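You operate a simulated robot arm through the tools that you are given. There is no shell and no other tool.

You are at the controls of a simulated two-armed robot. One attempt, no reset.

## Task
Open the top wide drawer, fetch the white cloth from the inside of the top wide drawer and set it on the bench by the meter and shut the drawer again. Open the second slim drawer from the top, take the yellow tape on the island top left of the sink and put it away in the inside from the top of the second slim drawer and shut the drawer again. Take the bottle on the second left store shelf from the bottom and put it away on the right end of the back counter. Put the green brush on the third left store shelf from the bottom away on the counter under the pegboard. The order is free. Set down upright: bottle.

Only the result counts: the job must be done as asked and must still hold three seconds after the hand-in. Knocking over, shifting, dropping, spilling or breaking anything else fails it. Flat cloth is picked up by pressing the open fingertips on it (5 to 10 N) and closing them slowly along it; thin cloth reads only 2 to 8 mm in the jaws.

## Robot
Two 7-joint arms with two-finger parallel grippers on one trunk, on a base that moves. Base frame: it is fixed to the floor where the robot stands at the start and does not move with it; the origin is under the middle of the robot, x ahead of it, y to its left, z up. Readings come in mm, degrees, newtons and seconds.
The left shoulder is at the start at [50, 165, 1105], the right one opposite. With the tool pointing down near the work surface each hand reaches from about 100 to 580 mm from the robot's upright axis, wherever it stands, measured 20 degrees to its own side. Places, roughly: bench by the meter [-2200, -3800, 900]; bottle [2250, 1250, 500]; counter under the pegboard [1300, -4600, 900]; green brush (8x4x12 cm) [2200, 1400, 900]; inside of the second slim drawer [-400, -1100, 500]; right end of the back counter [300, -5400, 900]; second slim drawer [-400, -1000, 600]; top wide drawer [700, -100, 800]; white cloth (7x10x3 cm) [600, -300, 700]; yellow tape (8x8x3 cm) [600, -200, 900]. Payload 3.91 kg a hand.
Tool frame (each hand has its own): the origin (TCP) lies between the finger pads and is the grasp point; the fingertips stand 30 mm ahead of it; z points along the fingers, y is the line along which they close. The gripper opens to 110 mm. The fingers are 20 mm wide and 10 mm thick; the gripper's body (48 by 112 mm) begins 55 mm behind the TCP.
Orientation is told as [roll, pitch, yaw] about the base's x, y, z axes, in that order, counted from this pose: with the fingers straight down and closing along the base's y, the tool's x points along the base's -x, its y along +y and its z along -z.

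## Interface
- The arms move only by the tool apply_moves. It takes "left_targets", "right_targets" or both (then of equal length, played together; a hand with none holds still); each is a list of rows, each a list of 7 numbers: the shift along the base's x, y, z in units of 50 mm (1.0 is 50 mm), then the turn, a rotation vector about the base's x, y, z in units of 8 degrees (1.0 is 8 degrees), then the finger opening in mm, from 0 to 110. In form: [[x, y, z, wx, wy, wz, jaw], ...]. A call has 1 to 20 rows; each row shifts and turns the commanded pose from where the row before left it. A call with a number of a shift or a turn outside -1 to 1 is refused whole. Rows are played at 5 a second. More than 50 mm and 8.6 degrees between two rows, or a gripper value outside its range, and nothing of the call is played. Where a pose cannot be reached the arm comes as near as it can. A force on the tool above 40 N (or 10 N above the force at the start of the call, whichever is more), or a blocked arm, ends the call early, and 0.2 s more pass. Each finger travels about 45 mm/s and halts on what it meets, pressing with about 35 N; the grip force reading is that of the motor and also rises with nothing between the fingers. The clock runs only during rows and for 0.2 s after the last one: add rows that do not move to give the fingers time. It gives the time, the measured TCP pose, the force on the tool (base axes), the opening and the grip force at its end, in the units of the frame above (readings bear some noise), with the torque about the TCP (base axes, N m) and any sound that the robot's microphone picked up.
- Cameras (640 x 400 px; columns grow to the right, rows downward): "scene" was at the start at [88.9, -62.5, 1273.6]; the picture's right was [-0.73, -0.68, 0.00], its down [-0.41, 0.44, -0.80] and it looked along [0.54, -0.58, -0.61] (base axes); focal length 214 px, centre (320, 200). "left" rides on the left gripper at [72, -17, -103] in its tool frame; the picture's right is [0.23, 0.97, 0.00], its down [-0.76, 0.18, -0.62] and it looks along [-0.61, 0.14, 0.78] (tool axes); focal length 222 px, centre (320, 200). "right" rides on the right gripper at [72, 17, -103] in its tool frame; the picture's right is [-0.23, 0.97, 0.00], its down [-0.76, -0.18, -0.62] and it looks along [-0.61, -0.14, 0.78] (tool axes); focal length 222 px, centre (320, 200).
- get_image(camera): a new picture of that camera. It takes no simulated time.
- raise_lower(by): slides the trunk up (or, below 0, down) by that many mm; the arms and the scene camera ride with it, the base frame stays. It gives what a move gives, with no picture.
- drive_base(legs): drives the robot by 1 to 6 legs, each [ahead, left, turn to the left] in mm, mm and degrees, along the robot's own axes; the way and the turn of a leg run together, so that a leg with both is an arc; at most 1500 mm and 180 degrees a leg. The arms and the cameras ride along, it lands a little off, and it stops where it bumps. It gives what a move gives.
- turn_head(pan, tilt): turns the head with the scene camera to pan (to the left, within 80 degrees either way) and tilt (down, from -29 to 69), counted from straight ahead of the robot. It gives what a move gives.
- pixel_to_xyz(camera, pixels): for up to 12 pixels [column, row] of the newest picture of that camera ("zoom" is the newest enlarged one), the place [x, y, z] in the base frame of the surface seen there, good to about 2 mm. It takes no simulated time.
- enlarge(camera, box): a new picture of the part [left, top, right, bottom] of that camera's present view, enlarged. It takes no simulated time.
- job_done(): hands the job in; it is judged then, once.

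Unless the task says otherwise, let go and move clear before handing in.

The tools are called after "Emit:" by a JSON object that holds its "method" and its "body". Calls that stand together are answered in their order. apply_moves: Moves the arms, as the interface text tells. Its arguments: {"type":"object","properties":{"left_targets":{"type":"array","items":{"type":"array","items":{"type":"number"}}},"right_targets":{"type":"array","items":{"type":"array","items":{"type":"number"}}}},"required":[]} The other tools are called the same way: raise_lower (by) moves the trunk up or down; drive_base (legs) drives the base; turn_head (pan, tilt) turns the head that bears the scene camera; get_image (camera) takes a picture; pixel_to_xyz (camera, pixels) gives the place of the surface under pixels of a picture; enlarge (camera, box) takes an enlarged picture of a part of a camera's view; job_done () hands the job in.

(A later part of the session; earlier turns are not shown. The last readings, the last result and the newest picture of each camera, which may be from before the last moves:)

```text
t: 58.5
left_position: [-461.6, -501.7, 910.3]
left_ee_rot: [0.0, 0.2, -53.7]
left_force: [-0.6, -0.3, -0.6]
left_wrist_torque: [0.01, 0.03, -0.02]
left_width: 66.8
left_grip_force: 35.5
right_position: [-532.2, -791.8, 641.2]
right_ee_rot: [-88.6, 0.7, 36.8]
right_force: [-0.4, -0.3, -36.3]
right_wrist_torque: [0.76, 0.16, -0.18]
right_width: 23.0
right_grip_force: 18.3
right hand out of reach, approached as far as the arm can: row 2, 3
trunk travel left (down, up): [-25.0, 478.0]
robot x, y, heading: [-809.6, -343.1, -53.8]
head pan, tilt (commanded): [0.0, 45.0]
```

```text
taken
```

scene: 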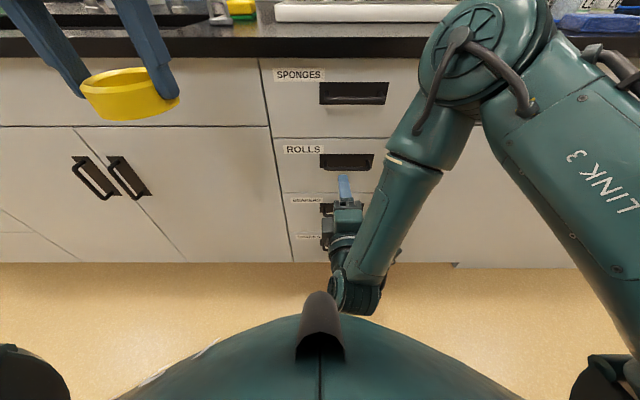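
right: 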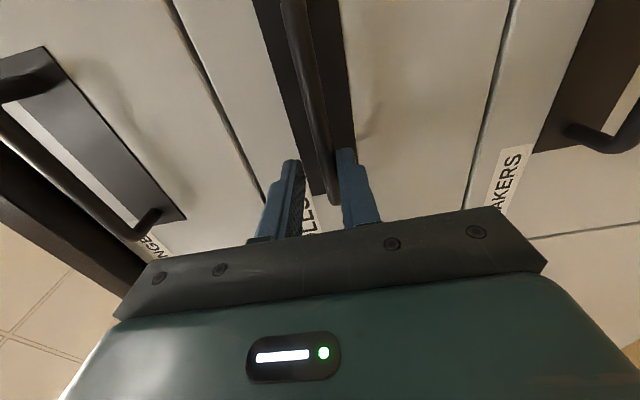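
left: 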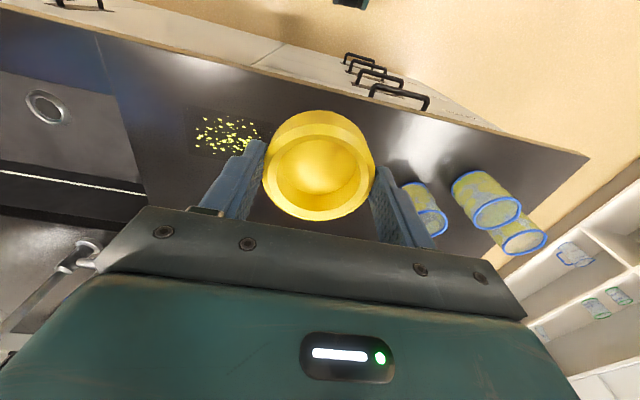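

The arm ran slightly short: the hand sits 8 mm too high and the lower finger presses the bar. I'll open, retreat 80 mm, and drive the base 80 mm closer.

Emit:
{"method": "apply_moves", "body": {"right_targets": [[0, 0, 0, 0, 0, 0, 45], [0, 0, 0, 0, 0, 0, 70], [0, 0, 0, 0, 0, 0, 70], [-0.475, 0.644, 0, 0, 0, 0, 70], [-0.475, 0.644, 0, 0, 0, 0, 70], [0, 0, 0, 0, 0, 0, 70]]}}

Emit:
{"method": "drive_base", "body": {"legs": [[80, 0, 0]]}}

Emit:
{"method": "get_image", "body": {"camera": "right"}}

```text
t: 60.0
left_position: [-463.0, -500.7, 911.1]
left_ee_rot: [0.0, -0.1, -53.7]
left_force: [0.1, -1.0, -0.6]
left_wrist_torque: [-0.01, 0.0, -0.03]
left_width: 67.3
left_grip_force: 35.4
right_position: [-579.7, -726.1, 649.7]
right_ee_rot: [-90.0, 0.6, 36.8]
right_force: [-0.8, -0.3, 0.2]
right_wrist_torque: [0.02, 0.0, 0.0]
right_width: 70.0
right_grip_force: 0.1
trunk travel left (down, up): [-25.0, 478.0]
robot x, y, heading: [-806.1, -338.6, -53.9]
head pan, tilt (commanded): [0.0, 45.0]
```

```text
t: 61.0
left_position: [-417.2, -564.6, 911.2]
left_ee_rot: [0.0, 0.0, -53.7]
left_force: [0.4, -0.5, 0.1]
left_wrist_torque: [0.0, 0.01, -0.01]
left_width: 66.9
left_grip_force: 35.2
right_position: [-532.4, -790.7, 649.1]
right_ee_rot: [-90.0, 0.6, 36.7]
right_force: [1.2, -0.4, 0.0]
right_wrist_torque: [0.01, -0.03, -0.01]
right_width: 70.2
right_grip_force: 0.1
trunk travel left (down, up): [-25.0, 478.0]
robot x, y, heading: [-760.5, -407.1, -53.6]
head pan, tilt (commanded): [0.0, 45.0]
```

```text
taken
```

right: 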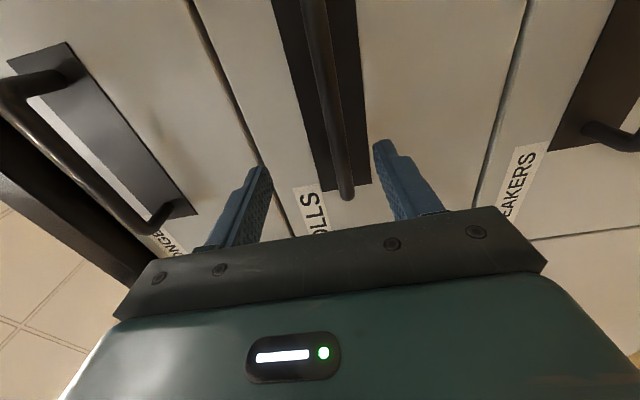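

Now within easy reach (handle between the jaws, hand 15 mm high). I'll center on the bar and check the reached pose before closing.

Emit:
{"method": "apply_moves", "body": {"right_targets": [[-0.21, -0.2, -0.32, 0, 0, 0, 70], [0, -0.19, 0, 0, 0, 0, 70], [0, 0, 0, 0, 0, 0, 70]]}}

```text
t: 61.8
left_position: [-415.8, -564.5, 912.2]
left_ee_rot: [0.0, -0.1, -53.8]
left_force: [0.4, -0.2, -0.8]
left_wrist_torque: [-0.02, 0.01, -0.03]
left_width: 67.0
left_grip_force: 34.9
right_position: [-540.7, -808.8, 635.4]
right_ee_rot: [-89.8, 0.6, 36.6]
right_force: [-0.1, 0.3, 0.6]
right_wrist_torque: [0.01, 0.0, -0.01]
right_width: 70.0
right_grip_force: 0.1
right hand out of reach, approached as far as the arm can: row 2
trunk travel left (down, up): [-25.0, 478.0]
robot x, y, heading: [-762.4, -406.4, -53.9]
head pan, tilt (commanded): [0.0, 45.0]
```

The hand is at depth 330, z 635, right on the bar. Closing now.

Emit:
{"method": "apply_moves", "body": {"right_targets": [[0, 0, -0.03, 0, 0, 0, 50], [0, 0, 0, 0, 0, 0, 35], [0, 0, 0, 0, 0, 0, 25], [0, 0, 0, 0, 0, 0, 15], [0, 0, 0, 0, 0, 0, 5], [0, 0, 0, 0, 0, 0, 5]]}}

Emit:
{"method": "get_image", "body": {"camera": "right"}}

```text
t: 63.2
left_position: [-416.1, -563.7, 912.8]
left_ee_rot: [0.1, 0.0, -53.8]
left_force: [0.2, 0.0, -1.2]
left_wrist_torque: [0.0, 0.02, 0.0]
left_width: 67.1
left_grip_force: 35.1
right_position: [-540.3, -808.0, 636.4]
right_ee_rot: [-90.0, 0.5, 36.7]
right_force: [-0.9, -0.4, 6.5]
right_wrist_torque: [0.23, -0.44, 0.01]
right_width: 10.8
right_grip_force: 44.4
trunk travel left (down, up): [-25.0, 478.0]
robot x, y, heading: [-763.9, -409.1, -53.7]
head pan, tilt (commanded): [0.0, 45.0]
```

```text
taken
```

right: 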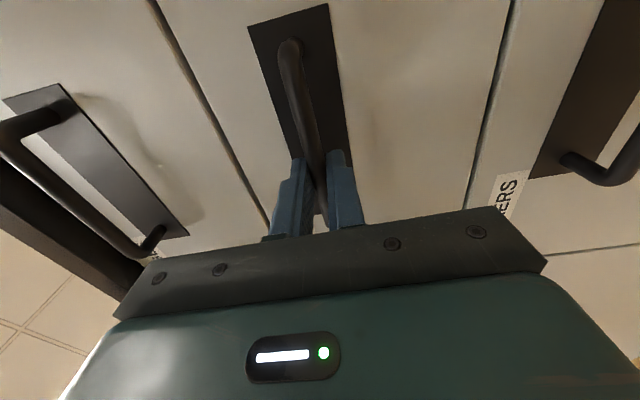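

The handle is gripped (10.8 mm, 44 N). I'll pull by driving the base straight back, first 100 mm.

Emit:
{"method": "drive_base", "body": {"legs": [[-100, 0, 0]]}}

Emit:
{"method": "get_image", "body": {"camera": "right"}}

```text
t: 64.4
left_position: [-476.8, -482.7, 912.6]
left_ee_rot: [0.1, -0.1, -53.9]
left_force: [-0.7, -0.4, 0.1]
left_wrist_torque: [-0.02, -0.01, 0.0]
left_width: 66.7
left_grip_force: 35.0
right_position: [-600.9, -726.2, 634.9]
right_ee_rot: [-90.0, 0.5, 36.7]
right_force: [7.1, 5.7, 11.0]
right_wrist_torque: [0.2, -0.49, 0.2]
right_width: 10.7
right_grip_force: 44.7
trunk travel left (down, up): [-25.0, 478.0]
robot x, y, heading: [-826.2, -323.1, -54.1]
head pan, tilt (commanded): [0.0, 45.0]
```

```text
taken
```

right: 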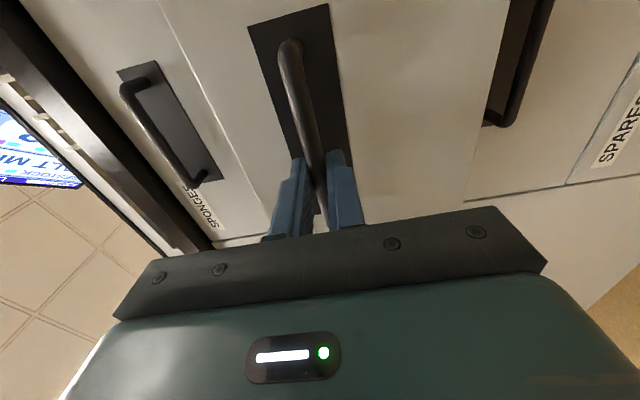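

The drawer moved out with the hand (~100 mm). I'll pull another 160 mm.

Emit:
{"method": "drive_base", "body": {"legs": [[-160, 0, 0]]}}

Emit:
{"method": "get_image", "body": {"camera": "scene"}}

```text
t: 65.8
left_position: [-569.8, -356.7, 911.7]
left_ee_rot: [0.0, 0.0, -54.0]
left_force: [0.1, 0.2, 0.0]
left_wrist_torque: [-0.02, 0.0, -0.01]
left_width: 66.9
left_grip_force: 35.0
right_position: [-694.4, -598.7, 634.9]
right_ee_rot: [-90.0, 0.6, 36.6]
right_force: [-0.9, 1.3, 5.8]
right_wrist_torque: [0.21, -0.4, 0.48]
right_width: 10.7
right_grip_force: 44.8
trunk travel left (down, up): [-25.0, 478.0]
robot x, y, heading: [-916.1, -198.2, -54.0]
head pan, tilt (commanded): [0.0, 45.0]
```

```text
taken
```

scene: 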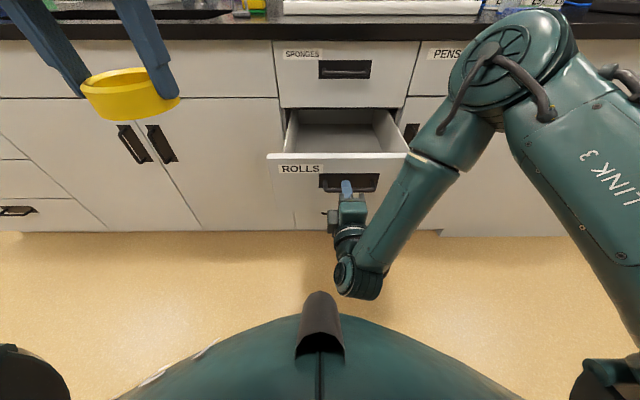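

The drawer is open about 260 mm and looks empty inside. I'll release the handle, back the right hand off and move it out to the right.

Emit:
{"method": "apply_moves", "body": {"right_targets": [[0, 0, 0, 0, 0, 0, 30], [0, 0, 0, 0, 0, 0, 60], [0, 0, 0, 0, 0, 0, 70], [-0.55, 0.75, 0, 0, 0, 0, 70], [-0.55, 0.75, 0, 0, 0, 0, 70], [-0.76, -0.56, 0.3, 0, 0, 0, 70], [-0.76, -0.56, 0.3, 0, 0, 0, 70], [-0.76, -0.56, 0.3, 0, 0, 0, 70], [-0.76, -0.56, 0.3, 0, 0, 0, 70], [-0.76, -0.56, 0.3, 0, 0, 0, 70], [-0.76, -0.56, 0.3, 0, 0, 0, 70], [0, 0, 0, 0, 0, 0, 70]]}}

Emit:
{"method": "get_image", "body": {"camera": "scene"}}

```text
t: 68.4
left_position: [-568.6, -357.2, 911.3]
left_ee_rot: [0.0, 0.0, -54.1]
left_force: [0.6, -0.4, 0.2]
left_wrist_torque: [0.04, 0.02, 0.02]
left_width: 66.4
left_grip_force: 34.9
right_position: [-763.8, -642.2, 778.8]
right_ee_rot: [-89.8, 0.5, 36.3]
right_force: [0.2, 0.2, -1.1]
right_wrist_torque: [0.0, 0.04, -0.02]
right_width: 70.2
right_grip_force: 0.0
right hand out of reach, approached as far as the arm can: row 5, 6, 7, 8, 9, 10, 11
trunk travel left (down, up): [-25.0, 478.0]
robot x, y, heading: [-913.4, -199.1, -53.9]
head pan, tilt (commanded): [0.0, 45.0]
```

```text
taken
```

scene: 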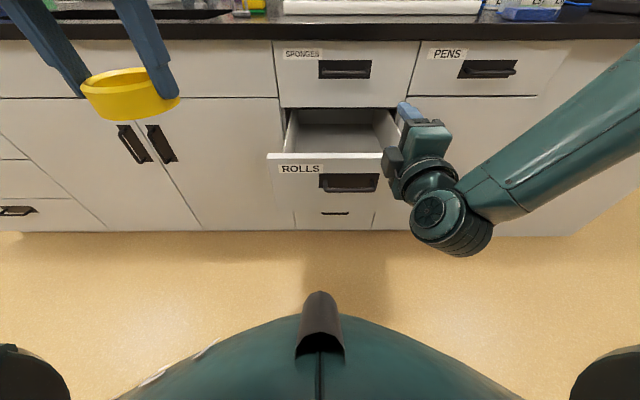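

The forward-pointing pose limits how far right the hand goes. I'll rotate it back to tool-down while retracting to its home spot at the right.

Emit:
{"method": "apply_moves", "body": {"right_targets": [[0, 0, 0.5, 0.8073, -0.1221, -0.5774, 70], [0, 0, 0.3, 0.8073, -0.1221, -0.5774, 70], [-0.416, -0.008, 0.1, 0.8073, -0.1221, -0.5774, 70], [-0.416, -0.008, 0.1, 0.8073, -0.1221, -0.5774, 70], [-0.416, -0.008, 0.1, 0.8073, -0.1221, -0.5774, 70], [-0.416, -0.008, 0.1, 0.8073, -0.1221, -0.5774, 70], [-0.416, -0.008, 0.1, 0.8073, -0.1221, -0.5774, 70], [-0.416, -0.008, 0.1, 0.8073, -0.1221, -0.5774, 70], [-0.416, -0.008, 0.1, 0.8073, -0.1221, -0.5774, 70], [-0.416, -0.008, 0, 0.8073, -0.1221, -0.5774, 70], [-0.416, -0.008, 0, 0.8073, -0.1221, -0.5774, 70], [-0.416, -0.008, 0, 0.8073, -0.1221, -0.5774, 70], [-0.416, -0.008, 0, 0.8073, -0.1221, -0.5774, 70], [-0.416, -0.008, 0, 0.8073, -0.1221, -0.5774, 70], [-0.416, -0.008, 0, 0.8073, -0.1221, -0.5774, 70], [-0.416, -0.008, 0, 0, 0, 0, 70], [-0.416, -0.008, 0, 0, 0, 0, 70]]}}

Emit:
{"method": "get_image", "body": {"camera": "scene"}}

```text
t: 72.0
left_position: [-569.9, -357.0, 912.2]
left_ee_rot: [0.1, 0.0, -54.0]
left_force: [-0.3, 0.0, -0.2]
left_wrist_torque: [0.01, -0.02, 0.01]
left_width: 66.4
left_grip_force: 34.9
right_position: [-1038.2, -654.7, 841.9]
right_ee_rot: [0.1, -0.2, -53.2]
right_force: [-0.1, 0.6, 0.8]
right_wrist_torque: [-0.02, -0.01, 0.0]
right_width: 70.0
right_grip_force: 0.0
right hand out of reach, approached as far as the arm can: row 16, 17
trunk travel left (down, up): [-25.0, 478.0]
robot x, y, heading: [-913.3, -196.0, -54.1]
head pan, tilt (commanded): [0.0, 45.0]
```

```text
taken
```

scene: 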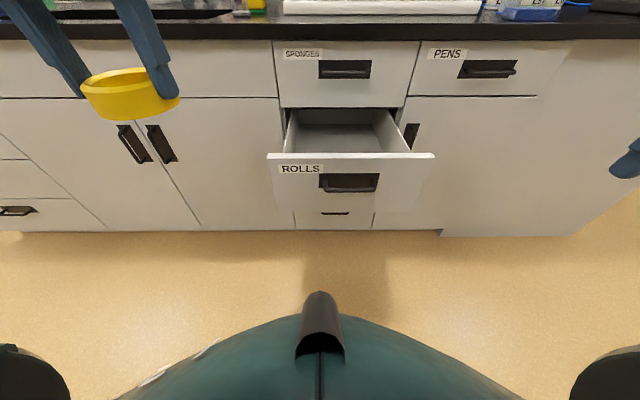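

The drawer is clear now; I'll measure its front edge, walls, and floor.

Emit:
{"method": "enlarge", "body": {"camera": "scene", "box": [260, 90, 440, 210]}}

Emit:
{"method": "pixel_to_xyz", "body": {"camera": "zoom", "pixels": [[90, 90], [495, 90], [90, 240], [560, 240], [300, 225], [300, 150], [300, 190], [130, 200], [480, 200], [320, 330], [300, 110]]}}

```text
3.33 times, centred on (350, 150) of scene
```

zoom: 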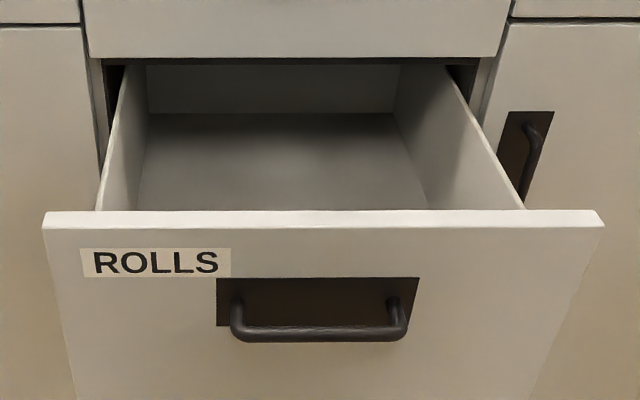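

```text
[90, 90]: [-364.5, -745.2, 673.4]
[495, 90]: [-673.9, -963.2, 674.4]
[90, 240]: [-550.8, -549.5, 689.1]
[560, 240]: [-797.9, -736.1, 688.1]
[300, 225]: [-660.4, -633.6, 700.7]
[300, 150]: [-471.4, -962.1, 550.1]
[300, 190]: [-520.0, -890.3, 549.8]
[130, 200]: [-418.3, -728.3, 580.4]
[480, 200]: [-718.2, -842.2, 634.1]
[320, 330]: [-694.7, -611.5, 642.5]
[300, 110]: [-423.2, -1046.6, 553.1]
```

Drawer floor is z=550, front panel top z=700 at depth ~118, inner width ~300 mm. I'll drive a bit ahead and right so the left hand can reach in from above.

Emit:
{"method": "drive_base", "body": {"legs": [[0, -120, 0], [134, 0, 0.4]]}}

```text
t: 74.6
left_position: [-584.2, -532.5, 912.6]
left_ee_rot: [0.0, 0.0, -53.5]
left_force: [-0.5, 0.7, -0.6]
left_wrist_torque: [0.03, 0.0, -0.02]
left_width: 66.2
left_grip_force: 34.9
right_position: [-1053.0, -833.3, 842.1]
right_ee_rot: [0.0, -0.2, -52.9]
right_force: [0.7, -0.6, -0.5]
right_wrist_torque: [-0.02, -0.03, 0.01]
right_width: 69.9
right_grip_force: 0.0
trunk travel left (down, up): [-25.0, 478.0]
robot x, y, heading: [-932.5, -373.2, -53.5]
head pan, tilt (commanded): [0.0, 45.0]
```

Robot is well placed (drawer center 50 mm to the left, 500 ahead). I'll bring the tape over the drawer and lower partway.

Emit:
{"method": "apply_moves", "body": {"left_targets": [[-0.036, -0.861, 0, 0, 0, 0, 60], [-0.036, -0.861, 0, 0, 0, 0, 60], [-0.036, -0.861, 0, 0, 0, 0, 60], [-0.036, -0.861, 0, 0, 0, 0, 60], [-0.036, -0.861, 0, 0, 0, 0, 60], [0, 0, -0.95, 0, 0, 0, 60], [0, 0, -0.95, 0, 0, 0, 60], [0, 0, -0.95, 0, 0, 0, 60], [0, 0, 0, 0, 0, 0, 60]]}}

Emit:
{"method": "get_image", "body": {"camera": "scene"}}

Emit:
{"method": "get_image", "body": {"camera": "left"}}

```text
t: 76.6
left_position: [-594.6, -747.4, 770.5]
left_ee_rot: [0.0, 0.0, -53.6]
left_force: [-0.3, 0.5, -0.6]
left_wrist_torque: [0.01, -0.03, 0.04]
left_width: 66.0
left_grip_force: 35.1
right_position: [-1051.8, -833.1, 841.2]
right_ee_rot: [0.0, -0.2, -52.8]
right_force: [-0.3, 0.0, 0.0]
right_wrist_torque: [0.01, 0.03, -0.01]
right_width: 69.9
right_grip_force: 0.0
trunk travel left (down, up): [-25.0, 478.0]
robot x, y, heading: [-934.5, -376.0, -53.4]
head pan, tilt (commanded): [0.0, 45.0]
```

```text
taken
```

scene: 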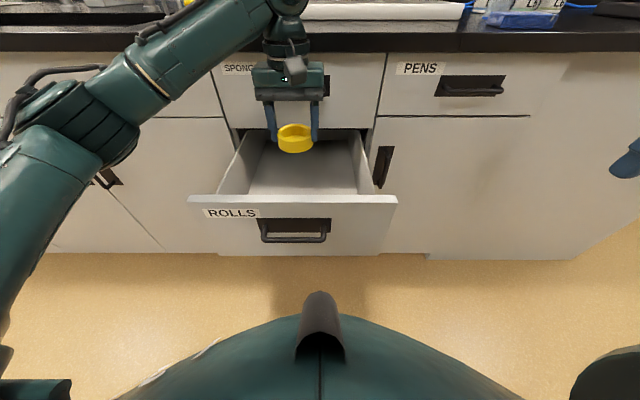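

```text
taken
```

left: 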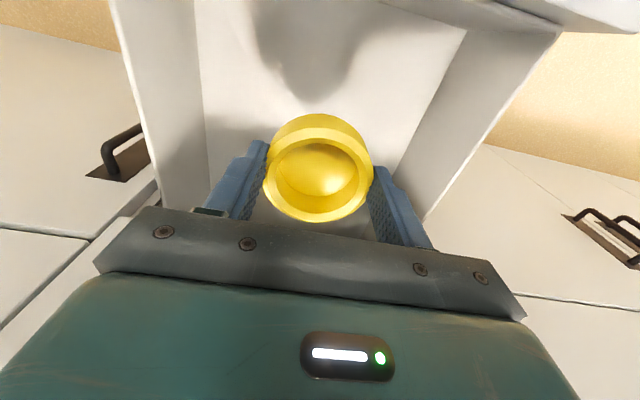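

The tape is centered over the drawer. I'll lower to TCP z≈594, just above the floor.

Emit:
{"method": "apply_moves", "body": {"left_targets": [[0, 0, -0.9, 0, 0, 0, 60], [0, 0, -0.9, 0, 0, 0, 60], [0, 0, -0.9, 0, 0, 0, 60], [0, 0, -0.83, 0, 0, 0, 60], [0, 0, 0, 0, 0, 0, 60]]}}

Emit:
{"method": "get_image", "body": {"camera": "left"}}

```text
t: 78.0
left_position: [-587.9, -755.2, 624.2]
left_ee_rot: [-0.4, -3.8, -52.9]
left_force: [-0.3, 0.3, -1.1]
left_wrist_torque: [0.0, -0.01, 0.01]
left_width: 66.1
left_grip_force: 35.2
right_position: [-1054.1, -832.5, 841.0]
right_ee_rot: [0.3, -0.6, -52.8]
right_force: [0.3, 0.5, 1.5]
right_wrist_torque: [-0.03, -0.01, -0.02]
right_width: 70.0
right_grip_force: 0.0
trunk travel left (down, up): [-25.0, 478.0]
robot x, y, heading: [-930.6, -374.9, -53.4]
head pan, tilt (commanded): [0.0, 45.0]
stopped in row 5 (left hand): the arm was blocked; the commanded pose is now the measured one
```

```text
taken
```

left: 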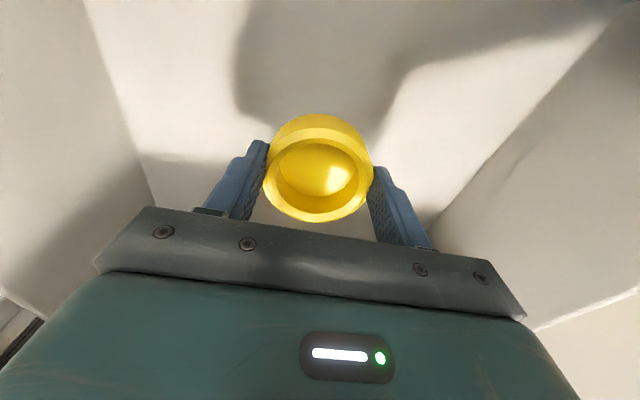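

The arm was blocked at z=624 (no tool force), so a link touches something. I'll look at the scene.

Emit:
{"method": "get_image", "body": {"camera": "scene"}}

Emit:
{"method": "enlarge", "body": {"camera": "scene", "box": [180, 20, 400, 260]}}

```text
taken
```

scene: 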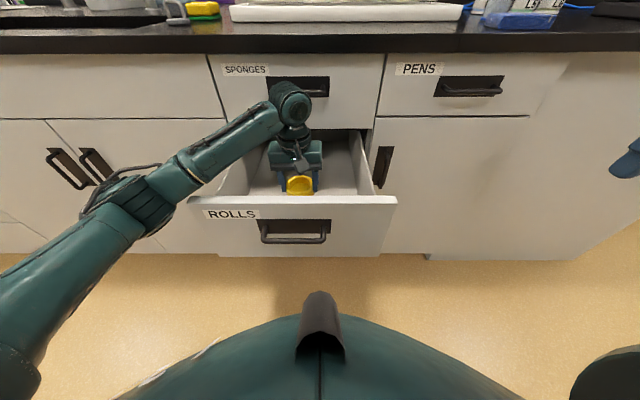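

```text
1.67 times, centred on (290, 140) of scene
```

zoom: 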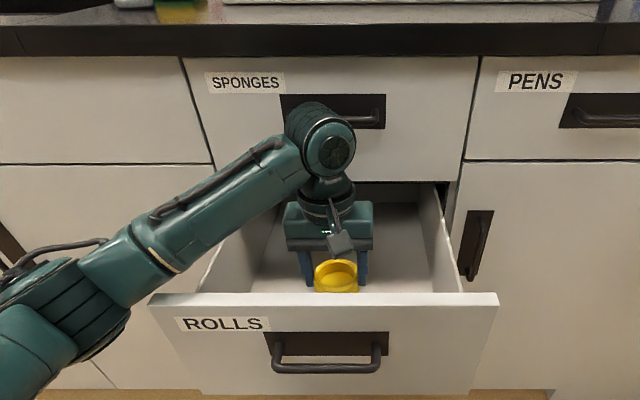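

Emit:
{"method": "pixel_to_xyz", "body": {"camera": "zoom", "pixels": [[345, 130], [300, 115], [350, 175], [230, 190], [150, 240], [110, 300], [180, 260], [70, 260], [340, 245], [370, 100], [30, 350], [165, 300]]}}

```text
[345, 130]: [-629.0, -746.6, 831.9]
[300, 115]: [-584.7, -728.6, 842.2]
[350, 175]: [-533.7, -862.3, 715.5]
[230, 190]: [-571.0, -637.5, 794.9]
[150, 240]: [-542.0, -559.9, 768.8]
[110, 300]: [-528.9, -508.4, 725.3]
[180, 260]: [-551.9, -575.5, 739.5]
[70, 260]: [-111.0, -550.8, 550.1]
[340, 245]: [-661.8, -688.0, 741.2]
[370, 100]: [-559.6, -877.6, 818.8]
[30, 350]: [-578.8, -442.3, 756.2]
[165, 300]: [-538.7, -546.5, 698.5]
```

The forearm rests on the drawer's front-left corner (top of forearm z≈769 at depth 129). I'll raise the hand, lift the trunk 150 mm so the forearm comes in higher, and then lower again.

Emit:
{"method": "apply_moves", "body": {"left_targets": [[0, 0, 0.9, 0, 0, 0, 60], [0, 0, 0.9, 0.38, 0.28, -0.08, 60], [0, 0, 0.9, 0, 0, 0, 60], [0, 0, 0, 0, 0, 0, 60]]}}

Emit:
{"method": "raise_lower", "body": {"by": 170}}

Emit:
{"method": "get_image", "body": {"camera": "scene"}}

```text
t: 79.0
left_position: [-587.4, -751.2, 746.6]
left_ee_rot: [-0.3, 1.4, -53.7]
left_force: [-0.9, -0.4, -0.9]
left_wrist_torque: [0.01, 0.04, -0.03]
left_width: 66.2
left_grip_force: 34.5
right_position: [-1049.9, -833.8, 841.2]
right_ee_rot: [0.0, -0.1, -52.8]
right_force: [0.2, 0.5, -0.5]
right_wrist_torque: [-0.01, 0.02, 0.02]
right_width: 70.2
right_grip_force: 0.1
trunk travel left (down, up): [-25.0, 478.0]
robot x, y, heading: [-933.3, -373.7, -53.3]
head pan, tilt (commanded): [0.0, 45.0]
```

```text
t: 80.9
left_position: [-588.1, -752.5, 917.5]
left_ee_rot: [-0.3, 1.5, -53.6]
left_force: [-0.5, 0.2, -0.9]
left_wrist_torque: [-0.03, 0.01, 0.0]
left_width: 65.8
left_grip_force: 35.2
right_position: [-1049.4, -832.3, 1011.4]
right_ee_rot: [0.0, -0.2, -52.7]
right_force: [-0.7, 0.0, 0.5]
right_wrist_torque: [0.01, -0.01, -0.01]
right_width: 70.0
right_grip_force: 0.1
trunk travel left (down, up): [-195.0, 308.0]
robot x, y, heading: [-928.1, -374.0, -53.6]
head pan, tilt (commanded): [0.0, 45.0]
```

```text
taken
```

scene: 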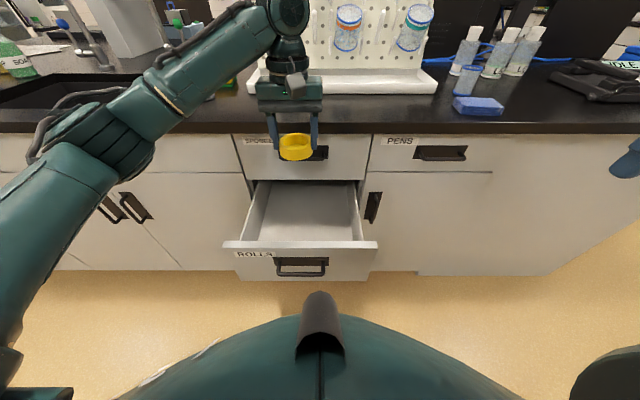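

Now the forearm comes in higher. I'll straighten the slight tilt and lower in one go to about z=596.

Emit:
{"method": "apply_moves", "body": {"left_targets": [[-0.06, 0.08, -0.9, -0.15, -0.11, 0, 60], [0, 0, -0.9, 0, 0, 0, 60], [0, 0, -0.9, 0, 0, 0, 60], [0, 0, -0.9, 0, 0, 0, 60], [0, 0, -0.9, 0, 0, 0, 60], [0, 0, -0.9, 0, 0, 0, 60], [0, 0, -0.9, 0, 0, 0, 60], [0, 0, 0, 0, 0, 0, 60]]}}

Emit:
{"method": "get_image", "body": {"camera": "scene"}}

```text
t: 82.7
left_position: [-592.2, -746.3, 599.1]
left_ee_rot: [-0.2, -0.1, -53.8]
left_force: [0.3, -0.7, -0.6]
left_wrist_torque: [-0.01, 0.01, 0.0]
left_width: 65.5
left_grip_force: 34.5
right_position: [-1050.4, -834.3, 1011.4]
right_ee_rot: [0.0, -0.1, -52.7]
right_force: [0.1, -0.5, -1.1]
right_wrist_torque: [-0.02, 0.01, 0.02]
right_width: 70.0
right_grip_force: 0.2
trunk travel left (down, up): [-195.0, 308.0]
robot x, y, heading: [-931.3, -375.6, -53.4]
head pan, tilt (commanded): [0.0, 45.0]
```

```text
taken
```

scene: 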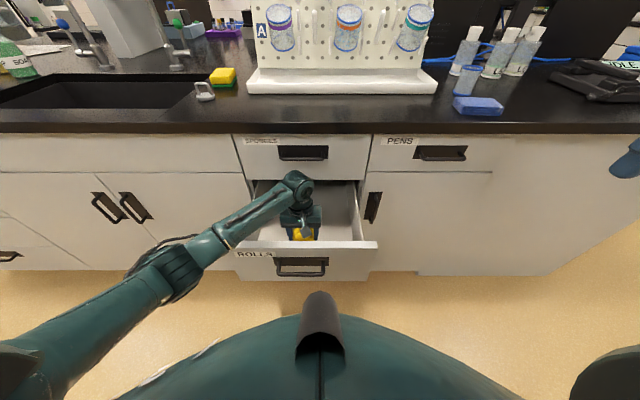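

Unblocked at z=599. I'll lower the last 8 mm and release the tape, then rise straight up.

Emit:
{"method": "apply_moves", "body": {"left_targets": [[0, 0, -0.16, 0, 0, 0, 60], [0, 0, 0, 0, 0, 0, 60], [0, 0, 0, 0, 0, 0, 75], [0, 0, 0, 0, 0, 0, 90], [0, 0, 0, 0, 0, 0, 100], [0, 0, 0, 0, 0, 0, 100]]}}

Emit:
{"method": "get_image", "body": {"camera": "left"}}

```text
t: 84.1
left_position: [-591.7, -747.1, 592.6]
left_ee_rot: [-0.2, 0.0, -53.7]
left_force: [0.1, -1.3, -0.3]
left_wrist_torque: [0.02, 0.0, 0.01]
left_width: 100.1
left_grip_force: 0.1
right_position: [-1050.4, -832.4, 1012.0]
right_ee_rot: [0.0, -0.2, -52.8]
right_force: [-0.2, 0.1, 0.0]
right_wrist_torque: [0.03, 0.01, 0.01]
right_width: 70.2
right_grip_force: 0.1
trunk travel left (down, up): [-195.0, 308.0]
robot x, y, heading: [-931.5, -373.5, -53.4]
head pan, tilt (commanded): [0.0, 45.0]
```

```text
taken
```

left: 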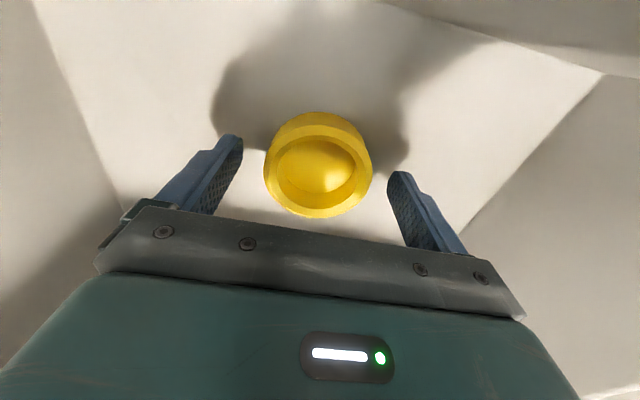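

The tape sits on the drawer floor, freed. I'll raise the left hand out, retract it, then back the base off for closing.

Emit:
{"method": "apply_moves", "body": {"left_targets": [[0, 0, 0.9, 0, 0, 0, 100], [0, 0, 0.9, 0, 0, 0, 100], [0, 0, 0.9, 0, 0, 0, 100], [0, 0, 0.9, 0, 0, 0, 100], [0, 0, 0.9, 0, 0, 0, 100], [0, 0, 0.9, 0, 0, 0, 100], [0, 0, 0.9, 0, 0, 0, 100], [-0.056, 0.952, 0, 0, 0, 0, 100], [-0.056, 0.952, 0, 0, 0, 0, 100], [-0.056, 0.952, 0, 0, 0, 0, 100], [-0.056, 0.952, 0, 0, 0, 0, 100], [-0.056, 0.952, 0, 0, 0, 0, 100], [0, 0, 0, 0, 0, 0, 100]]}}

Emit:
{"method": "drive_base", "body": {"legs": [[-250, 0, 0], [0, 60, 0]]}}

Emit:
{"method": "get_image", "body": {"camera": "scene"}}

```text
t: 86.9
left_position: [-606.7, -509.8, 908.2]
left_ee_rot: [-0.3, 0.0, -53.7]
left_force: [-0.3, -0.2, -0.1]
left_wrist_torque: [-0.01, 0.02, -0.02]
left_width: 100.0
left_grip_force: 0.2
right_position: [-1050.5, -832.5, 1011.7]
right_ee_rot: [0.0, -0.2, -52.7]
right_force: [-0.3, 0.2, 0.4]
right_wrist_torque: [0.02, -0.04, 0.03]
right_width: 69.8
right_grip_force: 0.0
trunk travel left (down, up): [-195.0, 308.0]
robot x, y, heading: [-928.9, -372.8, -53.3]
head pan, tilt (commanded): [0.0, 45.0]
```

```text
t: 89.5
left_position: [-708.3, -273.5, 908.5]
left_ee_rot: [-0.3, -0.1, -53.9]
left_force: [-0.2, 0.4, 0.7]
left_wrist_torque: [-0.01, -0.01, 0.02]
left_width: 100.2
left_grip_force: 0.0
right_position: [-1153.9, -592.5, 1011.4]
right_ee_rot: [0.0, -0.2, -52.8]
right_force: [0.6, -0.4, -0.6]
right_wrist_torque: [-0.03, 0.03, 0.02]
right_width: 69.9
right_grip_force: 0.0
trunk travel left (down, up): [-195.0, 308.0]
robot x, y, heading: [-1030.8, -138.3, -53.5]
head pan, tilt (commanded): [0.0, 45.0]
```

```text
taken
```

scene: 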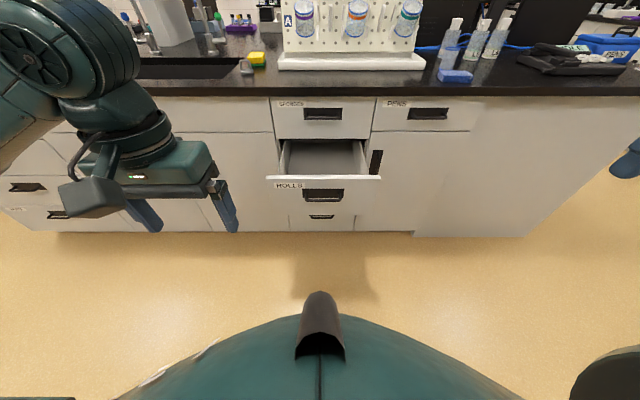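

I'll zoom in on the drawer to confirm the tape is in it.

Emit:
{"method": "enlarge", "body": {"camera": "scene", "box": [255, 120, 395, 230]}}

```text
3.64 times, centred on (325, 175) of scene
```

zoom: 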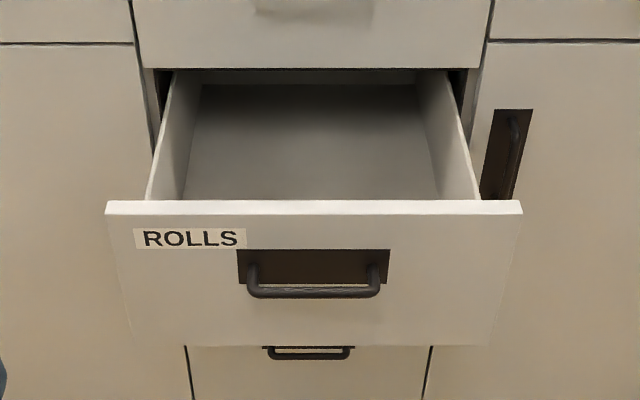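

The tape should be right behind the front panel, possibly hidden by it. I'll check the left hand camera and raise the trunk to see deeper.

Emit:
{"method": "get_image", "body": {"camera": "left"}}

Emit:
{"method": "raise_lower", "body": {"by": 300}}

Emit:
{"method": "enlarge", "body": {"camera": "scene", "box": [255, 150, 395, 300]}}

```text
taken
```

left: 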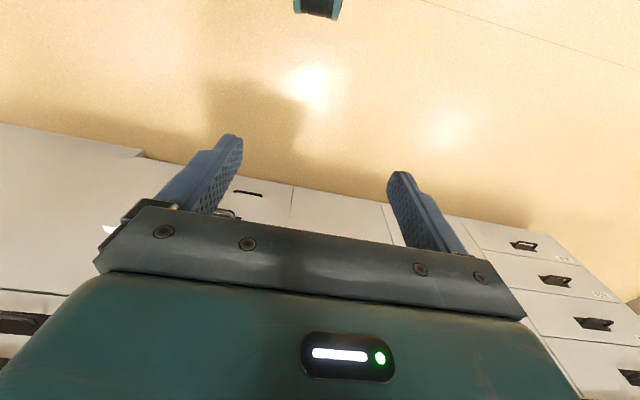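

```text
t: 92.5
left_position: [-708.0, -272.3, 1207.9]
left_ee_rot: [-0.3, -0.1, -53.8]
left_force: [-0.3, -0.4, 0.0]
left_wrist_torque: [-0.03, 0.0, 0.03]
left_width: 100.1
left_grip_force: 0.2
right_position: [-1156.0, -594.7, 1312.1]
right_ee_rot: [0.1, -0.2, -52.9]
right_force: [0.4, -1.0, -0.1]
right_wrist_torque: [0.03, -0.06, 0.02]
right_width: 69.8
right_grip_force: 0.0
trunk travel left (down, up): [-495.0, 8.0]
robot x, y, heading: [-1035.2, -134.4, -53.6]
head pan, tilt (commanded): [0.0, 45.0]
```

```text
2.67 times, centred on (325, 225) of scene
```

zoom: 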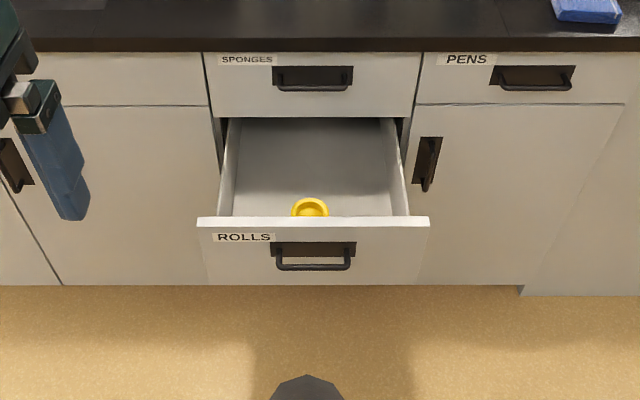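

The tape is confirmed inside the drawer. Next I'll bring the right hand in front, rotate it to point forward with closed fingers, and lower the trunk again.

Emit:
{"method": "apply_moves", "body": {"right_targets": [[0.772, 0.358, 0, 0, 0, 0, 70], [0.772, 0.358, 0, 0, 0, 0, 70], [0.772, 0.358, 0, -0.8073, 0.1221, 0.5774, 60], [0.772, 0.358, 0, -0.8073, 0.1221, 0.5774, 40], [0.772, 0.358, 0, -0.8073, 0.1221, 0.5774, 20], [0.772, 0.358, 0, -0.8073, 0.1221, 0.5774, 0], [0, 0, 0, -0.8073, 0.1221, 0.5774, 0], [0, 0, 0, -0.8073, 0.1221, 0.5774, 0], [0, 0, 0, -0.8073, 0.1221, 0.5774, 0], [0, 0, 0, -0.8073, 0.1221, 0.5774, 0], [0, 0, 0, -0.8073, 0.1221, 0.5774, 0], [0, 0, 0, -0.8073, 0.1221, 0.5774, 0], [0, 0, 0, -0.8073, 0.1221, 0.5774, 0], [0, 0, 0, -0.8073, 0.1221, 0.5774, 0], [0, 0, 0, -0.8073, 0.1221, 0.5774, 0], [0, 0, 0, -0.8073, 0.1221, 0.5774, 0], [0, 0, 0, -0.8073, 0.1221, 0.5774, 0], [0, 0, 0, 0, 0, 0, 0]]}}

Emit:
{"method": "raise_lower", "body": {"by": -470}}

Emit:
{"method": "get_image", "body": {"camera": "scene"}}

```text
t: 96.3
left_position: [-709.3, -271.9, 1207.5]
left_ee_rot: [-0.3, -0.1, -53.9]
left_force: [-0.1, 0.2, 0.1]
left_wrist_torque: [-0.07, 0.02, -0.05]
left_width: 100.3
left_grip_force: 0.0
right_position: [-856.4, -490.4, 1337.2]
right_ee_rot: [-90.1, 0.8, 36.6]
right_force: [0.1, -0.6, -0.6]
right_wrist_torque: [0.01, 0.05, -0.03]
right_width: 0.0
right_grip_force: 35.2
right hand out of reach, approached as far as the arm can: row 14, 15, 16, 17
trunk travel left (down, up): [-495.0, 8.0]
robot x, y, heading: [-1034.2, -137.7, -54.1]
head pan, tilt (commanded): [0.0, 45.0]
```

```text
refused: -470 is not a number from -400 to 400
```

```text
taken
```

scene: 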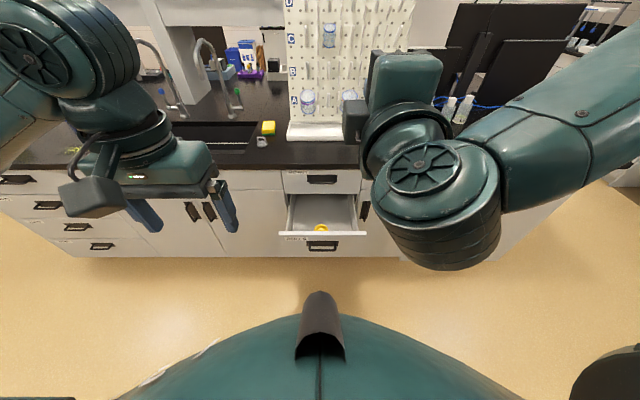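

The hand points forward again. I'll lower the trunk in two steps and drop the hand to z≈672, above the handle's bar.

Emit:
{"method": "raise_lower", "body": {"by": -400}}

Emit:
{"method": "raise_lower", "body": {"by": -70}}

Emit:
{"method": "apply_moves", "body": {"right_targets": [[0.35, -0.2, -0.8, 0, 0, 0, 0], [0.35, -0.2, -0.8, 0, 0, 0, 0], [0.35, -0.2, -0.8, 0, 0, 0, 0], [0.35, -0.2, -0.8, 0, 0, 0, 0], [0.35, -0.2, -0.7, 0, 0, 0, 0], [0, 0, 0, 0, 0, 0, 0]]}}

Emit:
{"method": "get_image", "body": {"camera": "scene"}}

```text
t: 100.2
left_position: [-708.0, -273.8, 807.8]
left_ee_rot: [-0.3, -0.1, -53.9]
left_force: [0.1, 0.0, -0.5]
left_wrist_torque: [0.0, 0.02, 0.0]
left_width: 100.0
left_grip_force: 0.0
right_position: [-857.9, -490.7, 936.7]
right_ee_rot: [-90.0, 0.8, 36.6]
right_force: [-0.2, -0.2, -0.6]
right_wrist_torque: [0.01, 0.01, -0.02]
right_width: 0.2
right_grip_force: 34.8
trunk travel left (down, up): [-95.0, 408.0]
robot x, y, heading: [-1030.9, -135.6, -53.8]
head pan, tilt (commanded): [0.0, 45.0]
```

```text
t: 101.2
left_position: [-708.1, -271.8, 738.0]
left_ee_rot: [-0.3, -0.1, -53.8]
left_force: [-1.1, 0.2, 0.0]
left_wrist_torque: [0.01, 0.01, 0.01]
left_width: 100.2
left_grip_force: 0.0
right_position: [-856.3, -490.2, 865.7]
right_ee_rot: [-89.9, 0.6, 36.7]
right_force: [0.6, 0.0, 0.6]
right_wrist_torque: [-0.03, -0.04, -0.05]
right_width: 0.1
right_grip_force: 35.3
trunk travel left (down, up): [-25.0, 478.0]
robot x, y, heading: [-1033.9, -133.6, -53.5]
head pan, tilt (commanded): [0.0, 45.0]
```

```text
t: 102.6
left_position: [-708.4, -272.2, 738.9]
left_ee_rot: [-0.3, -0.1, -53.9]
left_force: [-0.5, 0.2, -0.5]
left_wrist_torque: [-0.02, 0.03, -0.02]
left_width: 99.9
left_grip_force: 0.1
right_position: [-770.6, -538.9, 670.8]
right_ee_rot: [-90.0, 0.7, 36.7]
right_force: [0.2, -0.7, 0.6]
right_wrist_torque: [0.0, 0.01, 0.0]
right_width: 0.0
right_grip_force: 34.9
trunk travel left (down, up): [-25.0, 478.0]
robot x, y, heading: [-1036.0, -134.7, -53.8]
head pan, tilt (commanded): [0.0, 45.0]
```

```text
taken
```

scene: 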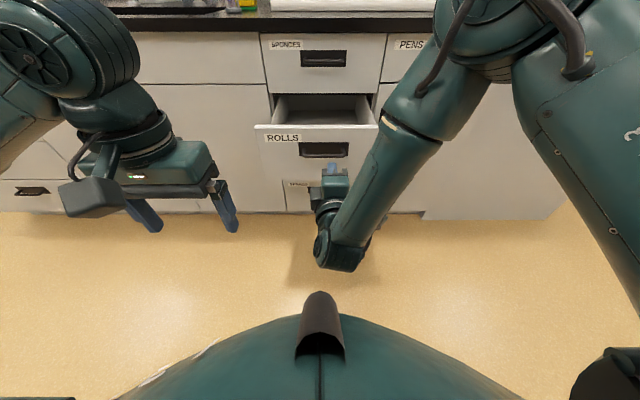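

The fist is aligned with the drawer front above the handle. I'll drive ahead 350 mm to push it nearly shut.

Emit:
{"method": "drive_base", "body": {"legs": [[350, 0, 0]]}}

Emit:
{"method": "get_image", "body": {"camera": "scene"}}

```text
t: 104.9
left_position: [-501.6, -554.2, 738.0]
left_ee_rot: [-0.3, -0.1, -53.9]
left_force: [0.7, -0.3, -0.1]
left_wrist_torque: [0.02, 0.02, -0.02]
left_width: 100.0
left_grip_force: 0.1
right_position: [-561.6, -820.0, 672.2]
right_ee_rot: [-90.0, 0.7, 36.6]
right_force: [0.7, -0.3, 0.3]
right_wrist_torque: [-0.01, 0.0, 0.02]
right_width: 0.1
right_grip_force: 35.0
trunk travel left (down, up): [-25.0, 478.0]
robot x, y, heading: [-826.3, -417.4, -53.9]
head pan, tilt (commanded): [0.0, 45.0]
```

```text
taken
```

scene: 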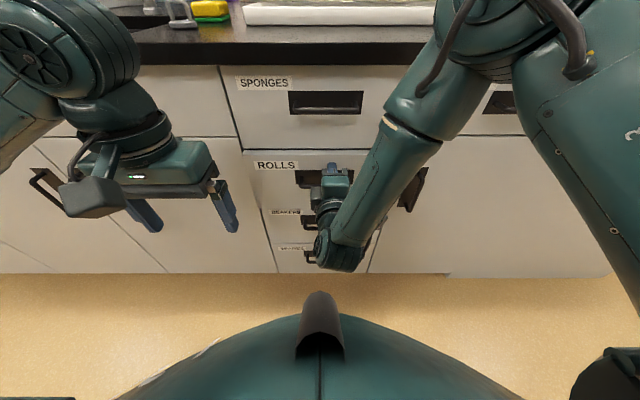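

Tip depth is ~357; the drawer needs about 18 mm more. I'll push the last bit slowly with the arm and watch the force.

Emit:
{"method": "apply_moves", "body": {"right_targets": [[0.119, -0.161, 0, 0, 0, 0, 0], [0.119, -0.161, 0, 0, 0, 0, 0], [0.03, -0.04, 0, 0, 0, 0, 0], [0, 0, 0, 0, 0, 0, 0]]}}

Emit:
{"method": "get_image", "body": {"camera": "right"}}

```text
t: 105.9
left_position: [-502.7, -552.2, 738.3]
left_ee_rot: [-0.4, -0.2, -53.9]
left_force: [0.4, 0.6, 0.7]
left_wrist_torque: [-0.02, -0.01, 0.02]
left_width: 99.8
left_grip_force: 0.1
right_position: [-551.8, -837.2, 672.3]
right_ee_rot: [-89.9, 0.8, 36.6]
right_force: [-23.3, 20.6, 1.9]
right_wrist_torque: [-0.02, -0.11, -0.48]
right_width: 0.0
right_grip_force: 34.8
trunk travel left (down, up): [-25.0, 478.0]
robot x, y, heading: [-824.7, -414.3, -53.8]
head pan, tilt (commanded): [0.0, 45.0]
```

```text
taken
```

right: 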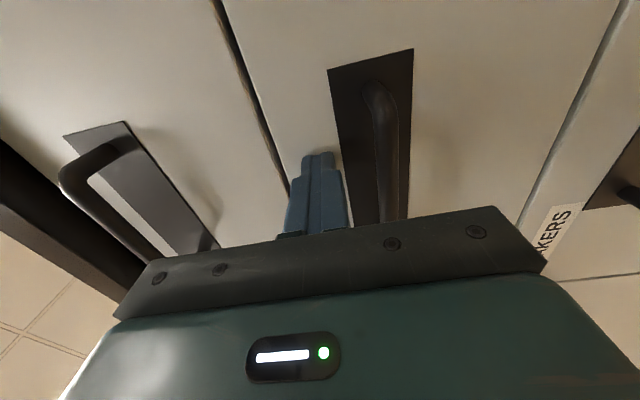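

Force 31 N at tip depth 376: the drawer is shut. I'll verify the face is flush with its neighbours.

Emit:
{"method": "pixel_to_xyz", "body": {"camera": "right", "pixels": [[300, 60], [460, 100], [160, 60], [560, 60], [250, 130]]}}

```text
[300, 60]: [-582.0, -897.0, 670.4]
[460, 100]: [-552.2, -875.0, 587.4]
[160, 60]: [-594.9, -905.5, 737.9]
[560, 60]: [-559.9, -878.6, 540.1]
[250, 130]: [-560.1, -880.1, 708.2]
```

All faces read depth ≈376, so the slim drawer is shut with the tape inside. Next is the top wide drawer: I'll back the hand off, reverse, slide left 1.4 m and raise the trunk.

Emit:
{"method": "apply_moves", "body": {"right_targets": [[-0.475, 0.644, 0, 0, 0, 0, 0], [-0.475, 0.644, 0, 0, 0, 0, 0], [0, 0, 0, 0, 0, 0, 0]]}}

Emit:
{"method": "drive_base", "body": {"legs": [[-250, 0, 0], [0, 1400, 0]]}}

Emit:
{"method": "raise_lower", "body": {"by": 165}}

Emit:
{"method": "get_image", "body": {"camera": "scene"}}

```text
t: 106.7
left_position: [-501.5, -553.5, 737.3]
left_ee_rot: [-0.2, -0.1, -53.9]
left_force: [-0.4, 0.0, 0.3]
left_wrist_torque: [0.01, 0.01, 0.02]
left_width: 99.9
left_grip_force: 0.1
right_position: [-598.6, -776.9, 671.3]
right_ee_rot: [-90.0, 0.7, 36.3]
right_force: [0.3, -0.6, -0.1]
right_wrist_torque: [0.03, -0.01, -0.01]
right_width: 0.1
right_grip_force: 34.9
trunk travel left (down, up): [-25.0, 478.0]
robot x, y, heading: [-827.7, -417.5, -53.6]
head pan, tilt (commanded): [0.0, 45.0]
```

```text
t: 120.6
left_position: [494.3, 463.1, 738.2]
left_ee_rot: [-0.2, 0.0, -54.4]
left_force: [-0.2, 0.7, 0.2]
left_wrist_torque: [0.01, 0.01, 0.0]
left_width: 99.9
left_grip_force: 0.1
right_position: [395.8, 242.7, 672.1]
right_ee_rot: [-90.0, 0.7, 35.8]
right_force: [-0.5, -0.1, 0.1]
right_wrist_torque: [0.04, -0.04, 0.0]
right_width: 0.1
right_grip_force: 35.0
trunk travel left (down, up): [-25.0, 478.0]
robot x, y, heading: [173.7, 602.6, -54.2]
head pan, tilt (commanded): [0.0, 45.0]
```

```text
t: 122.5
left_position: [494.8, 464.6, 902.8]
left_ee_rot: [-0.2, -0.2, -54.5]
left_force: [-1.1, 0.5, -0.1]
left_wrist_torque: [0.02, 0.0, -0.01]
left_width: 100.2
left_grip_force: 0.1
right_position: [395.1, 242.5, 837.1]
right_ee_rot: [-89.8, 0.5, 35.7]
right_force: [0.6, 0.0, 0.2]
right_wrist_torque: [0.0, -0.01, 0.0]
right_width: 0.0
right_grip_force: 35.4
trunk travel left (down, up): [-190.0, 313.0]
robot x, y, heading: [173.2, 604.4, -54.3]
head pan, tilt (commanded): [0.0, 45.0]
```

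```text
taken
```

scene: 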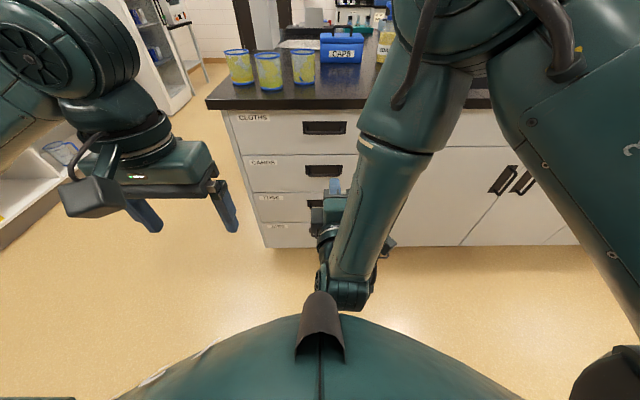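

The top wide drawer ("CLOTHS") handle is at (325,128). I'll enlarge and measure its bar.

Emit:
{"method": "enlarge", "body": {"camera": "scene", "box": [220, 95, 380, 205]}}

Emit:
{"method": "get_image", "body": {"camera": "right"}}

```text
3.64 times, centred on (300, 150) of scene
```

zoom: 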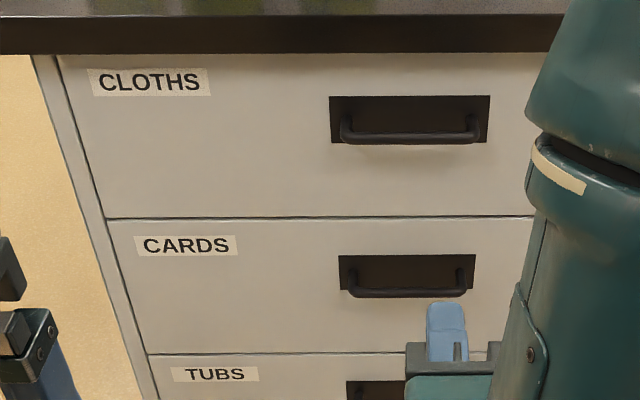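

```text
taken
```

right: 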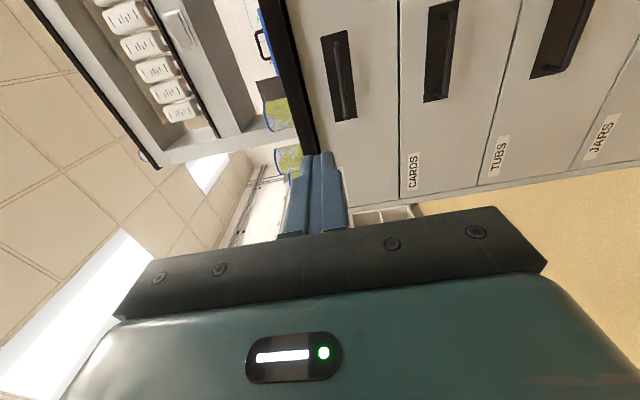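

Emit:
{"method": "pixel_to_xyz", "body": {"camera": "zoom", "pixels": [[410, 139], [360, 139], [460, 138], [410, 136], [345, 120], [475, 120], [60, 60], [107, 218], [540, 216]]}}

Emit:
{"method": "pixel_to_xyz", "body": {"camera": "right", "pixels": [[338, 75], [342, 90], [335, 60], [345, 105]]}}

```text
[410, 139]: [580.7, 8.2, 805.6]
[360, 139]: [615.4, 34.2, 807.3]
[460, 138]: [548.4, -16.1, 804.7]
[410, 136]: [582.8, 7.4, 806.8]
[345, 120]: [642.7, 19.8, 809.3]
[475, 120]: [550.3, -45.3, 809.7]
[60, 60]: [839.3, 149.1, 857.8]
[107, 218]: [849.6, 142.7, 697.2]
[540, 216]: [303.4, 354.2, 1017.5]
```

```text
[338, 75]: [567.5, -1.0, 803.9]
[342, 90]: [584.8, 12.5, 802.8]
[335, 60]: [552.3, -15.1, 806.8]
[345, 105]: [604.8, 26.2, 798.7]
```

Bar at s≈472, depth 338, z≈803. I'll drive 245 mm closer (squaring up), then open the jaws at the handle's height.

Emit:
{"method": "drive_base", "body": {"legs": [[0, 0, 0.6], [245, 0, 0]]}}

Emit:
{"method": "apply_moves", "body": {"right_targets": [[0, 0, -0.35, 0, 0, 0, 25], [0, 0, -0.35, 0, 0, 0, 50], [0, 0, 0, 0, 0, 0, 70], [0, 0, 0, 0, 0, 0, 70]]}}

Emit:
{"method": "get_image", "body": {"camera": "right"}}

```text
t: 124.6
left_position: [641.6, 265.4, 903.8]
left_ee_rot: [-0.2, -0.1, -54.3]
left_force: [0.2, 0.1, 0.2]
left_wrist_torque: [0.0, 0.01, 0.0]
left_width: 100.2
left_grip_force: 0.1
right_position: [543.5, 44.2, 837.8]
right_ee_rot: [-89.9, 0.5, 36.2]
right_force: [-0.2, -0.1, -0.2]
right_wrist_torque: [0.02, 0.03, 0.01]
right_width: 0.0
right_grip_force: 34.8
trunk travel left (down, up): [-190.0, 313.0]
robot x, y, heading: [314.5, 403.5, -53.8]
head pan, tilt (commanded): [0.0, 45.0]
```

```text
t: 125.6
left_position: [642.2, 266.6, 904.7]
left_ee_rot: [-0.3, 0.0, -54.1]
left_force: [-0.2, 0.0, 0.0]
left_wrist_torque: [-0.03, 0.03, -0.01]
left_width: 100.3
left_grip_force: 0.0
right_position: [543.0, 42.3, 801.6]
right_ee_rot: [-90.0, 0.5, 36.1]
right_force: [-0.2, -0.5, -0.4]
right_wrist_torque: [-0.01, -0.02, 0.03]
right_width: 70.0
right_grip_force: 0.0
trunk travel left (down, up): [-190.0, 313.0]
robot x, y, heading: [316.0, 405.8, -54.3]
head pan, tilt (commanded): [0.0, 45.0]
```

```text
taken
```

right: 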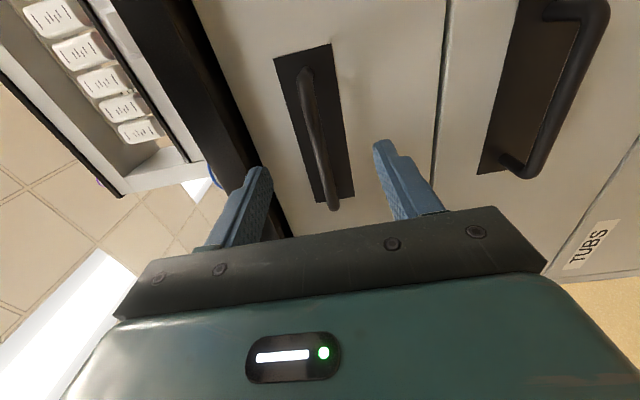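

Emit:
{"method": "pixel_to_xyz", "body": {"camera": "right", "pixels": [[315, 130], [310, 105], [322, 155], [328, 185], [305, 80]]}}

```text
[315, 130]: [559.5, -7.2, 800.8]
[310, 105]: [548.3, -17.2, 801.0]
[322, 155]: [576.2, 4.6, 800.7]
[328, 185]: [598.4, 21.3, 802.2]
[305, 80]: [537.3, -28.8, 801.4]
```

The bar is exactly centered (z=801). I'll advance 42 mm and close on it.

Emit:
{"method": "apply_moves", "body": {"right_targets": [[0.3, -0.4, 0, 0, 0, 0, 70], [0.2, -0.28, -0.01, 0, 0, 0, 70], [0, 0, 0, 0, 0, 0, 70], [0, 0, 0, 0, 0, 0, 50], [0, 0, 0, 0, 0, 0, 35], [0, 0, 0, 0, 0, 0, 25], [0, 0, 0, 0, 0, 0, 15], [0, 0, 0, 0, 0, 0, 5], [0, 0, 0, 0, 0, 0, 5]]}}

```text
t: 127.6
left_position: [641.3, 265.3, 903.7]
left_ee_rot: [-0.3, -0.1, -54.2]
left_force: [-0.4, 0.0, -0.6]
left_wrist_torque: [-0.06, -0.01, -0.01]
left_width: 99.9
left_grip_force: 0.0
right_position: [568.0, 9.0, 802.8]
right_ee_rot: [-90.2, 0.3, 36.1]
right_force: [-1.3, -0.9, 10.1]
right_wrist_torque: [0.14, -0.45, 0.09]
right_width: 10.7
right_grip_force: 45.0
trunk travel left (down, up): [-190.0, 313.0]
robot x, y, heading: [313.7, 401.7, -53.9]
head pan, tilt (commanded): [0.0, 45.0]
```

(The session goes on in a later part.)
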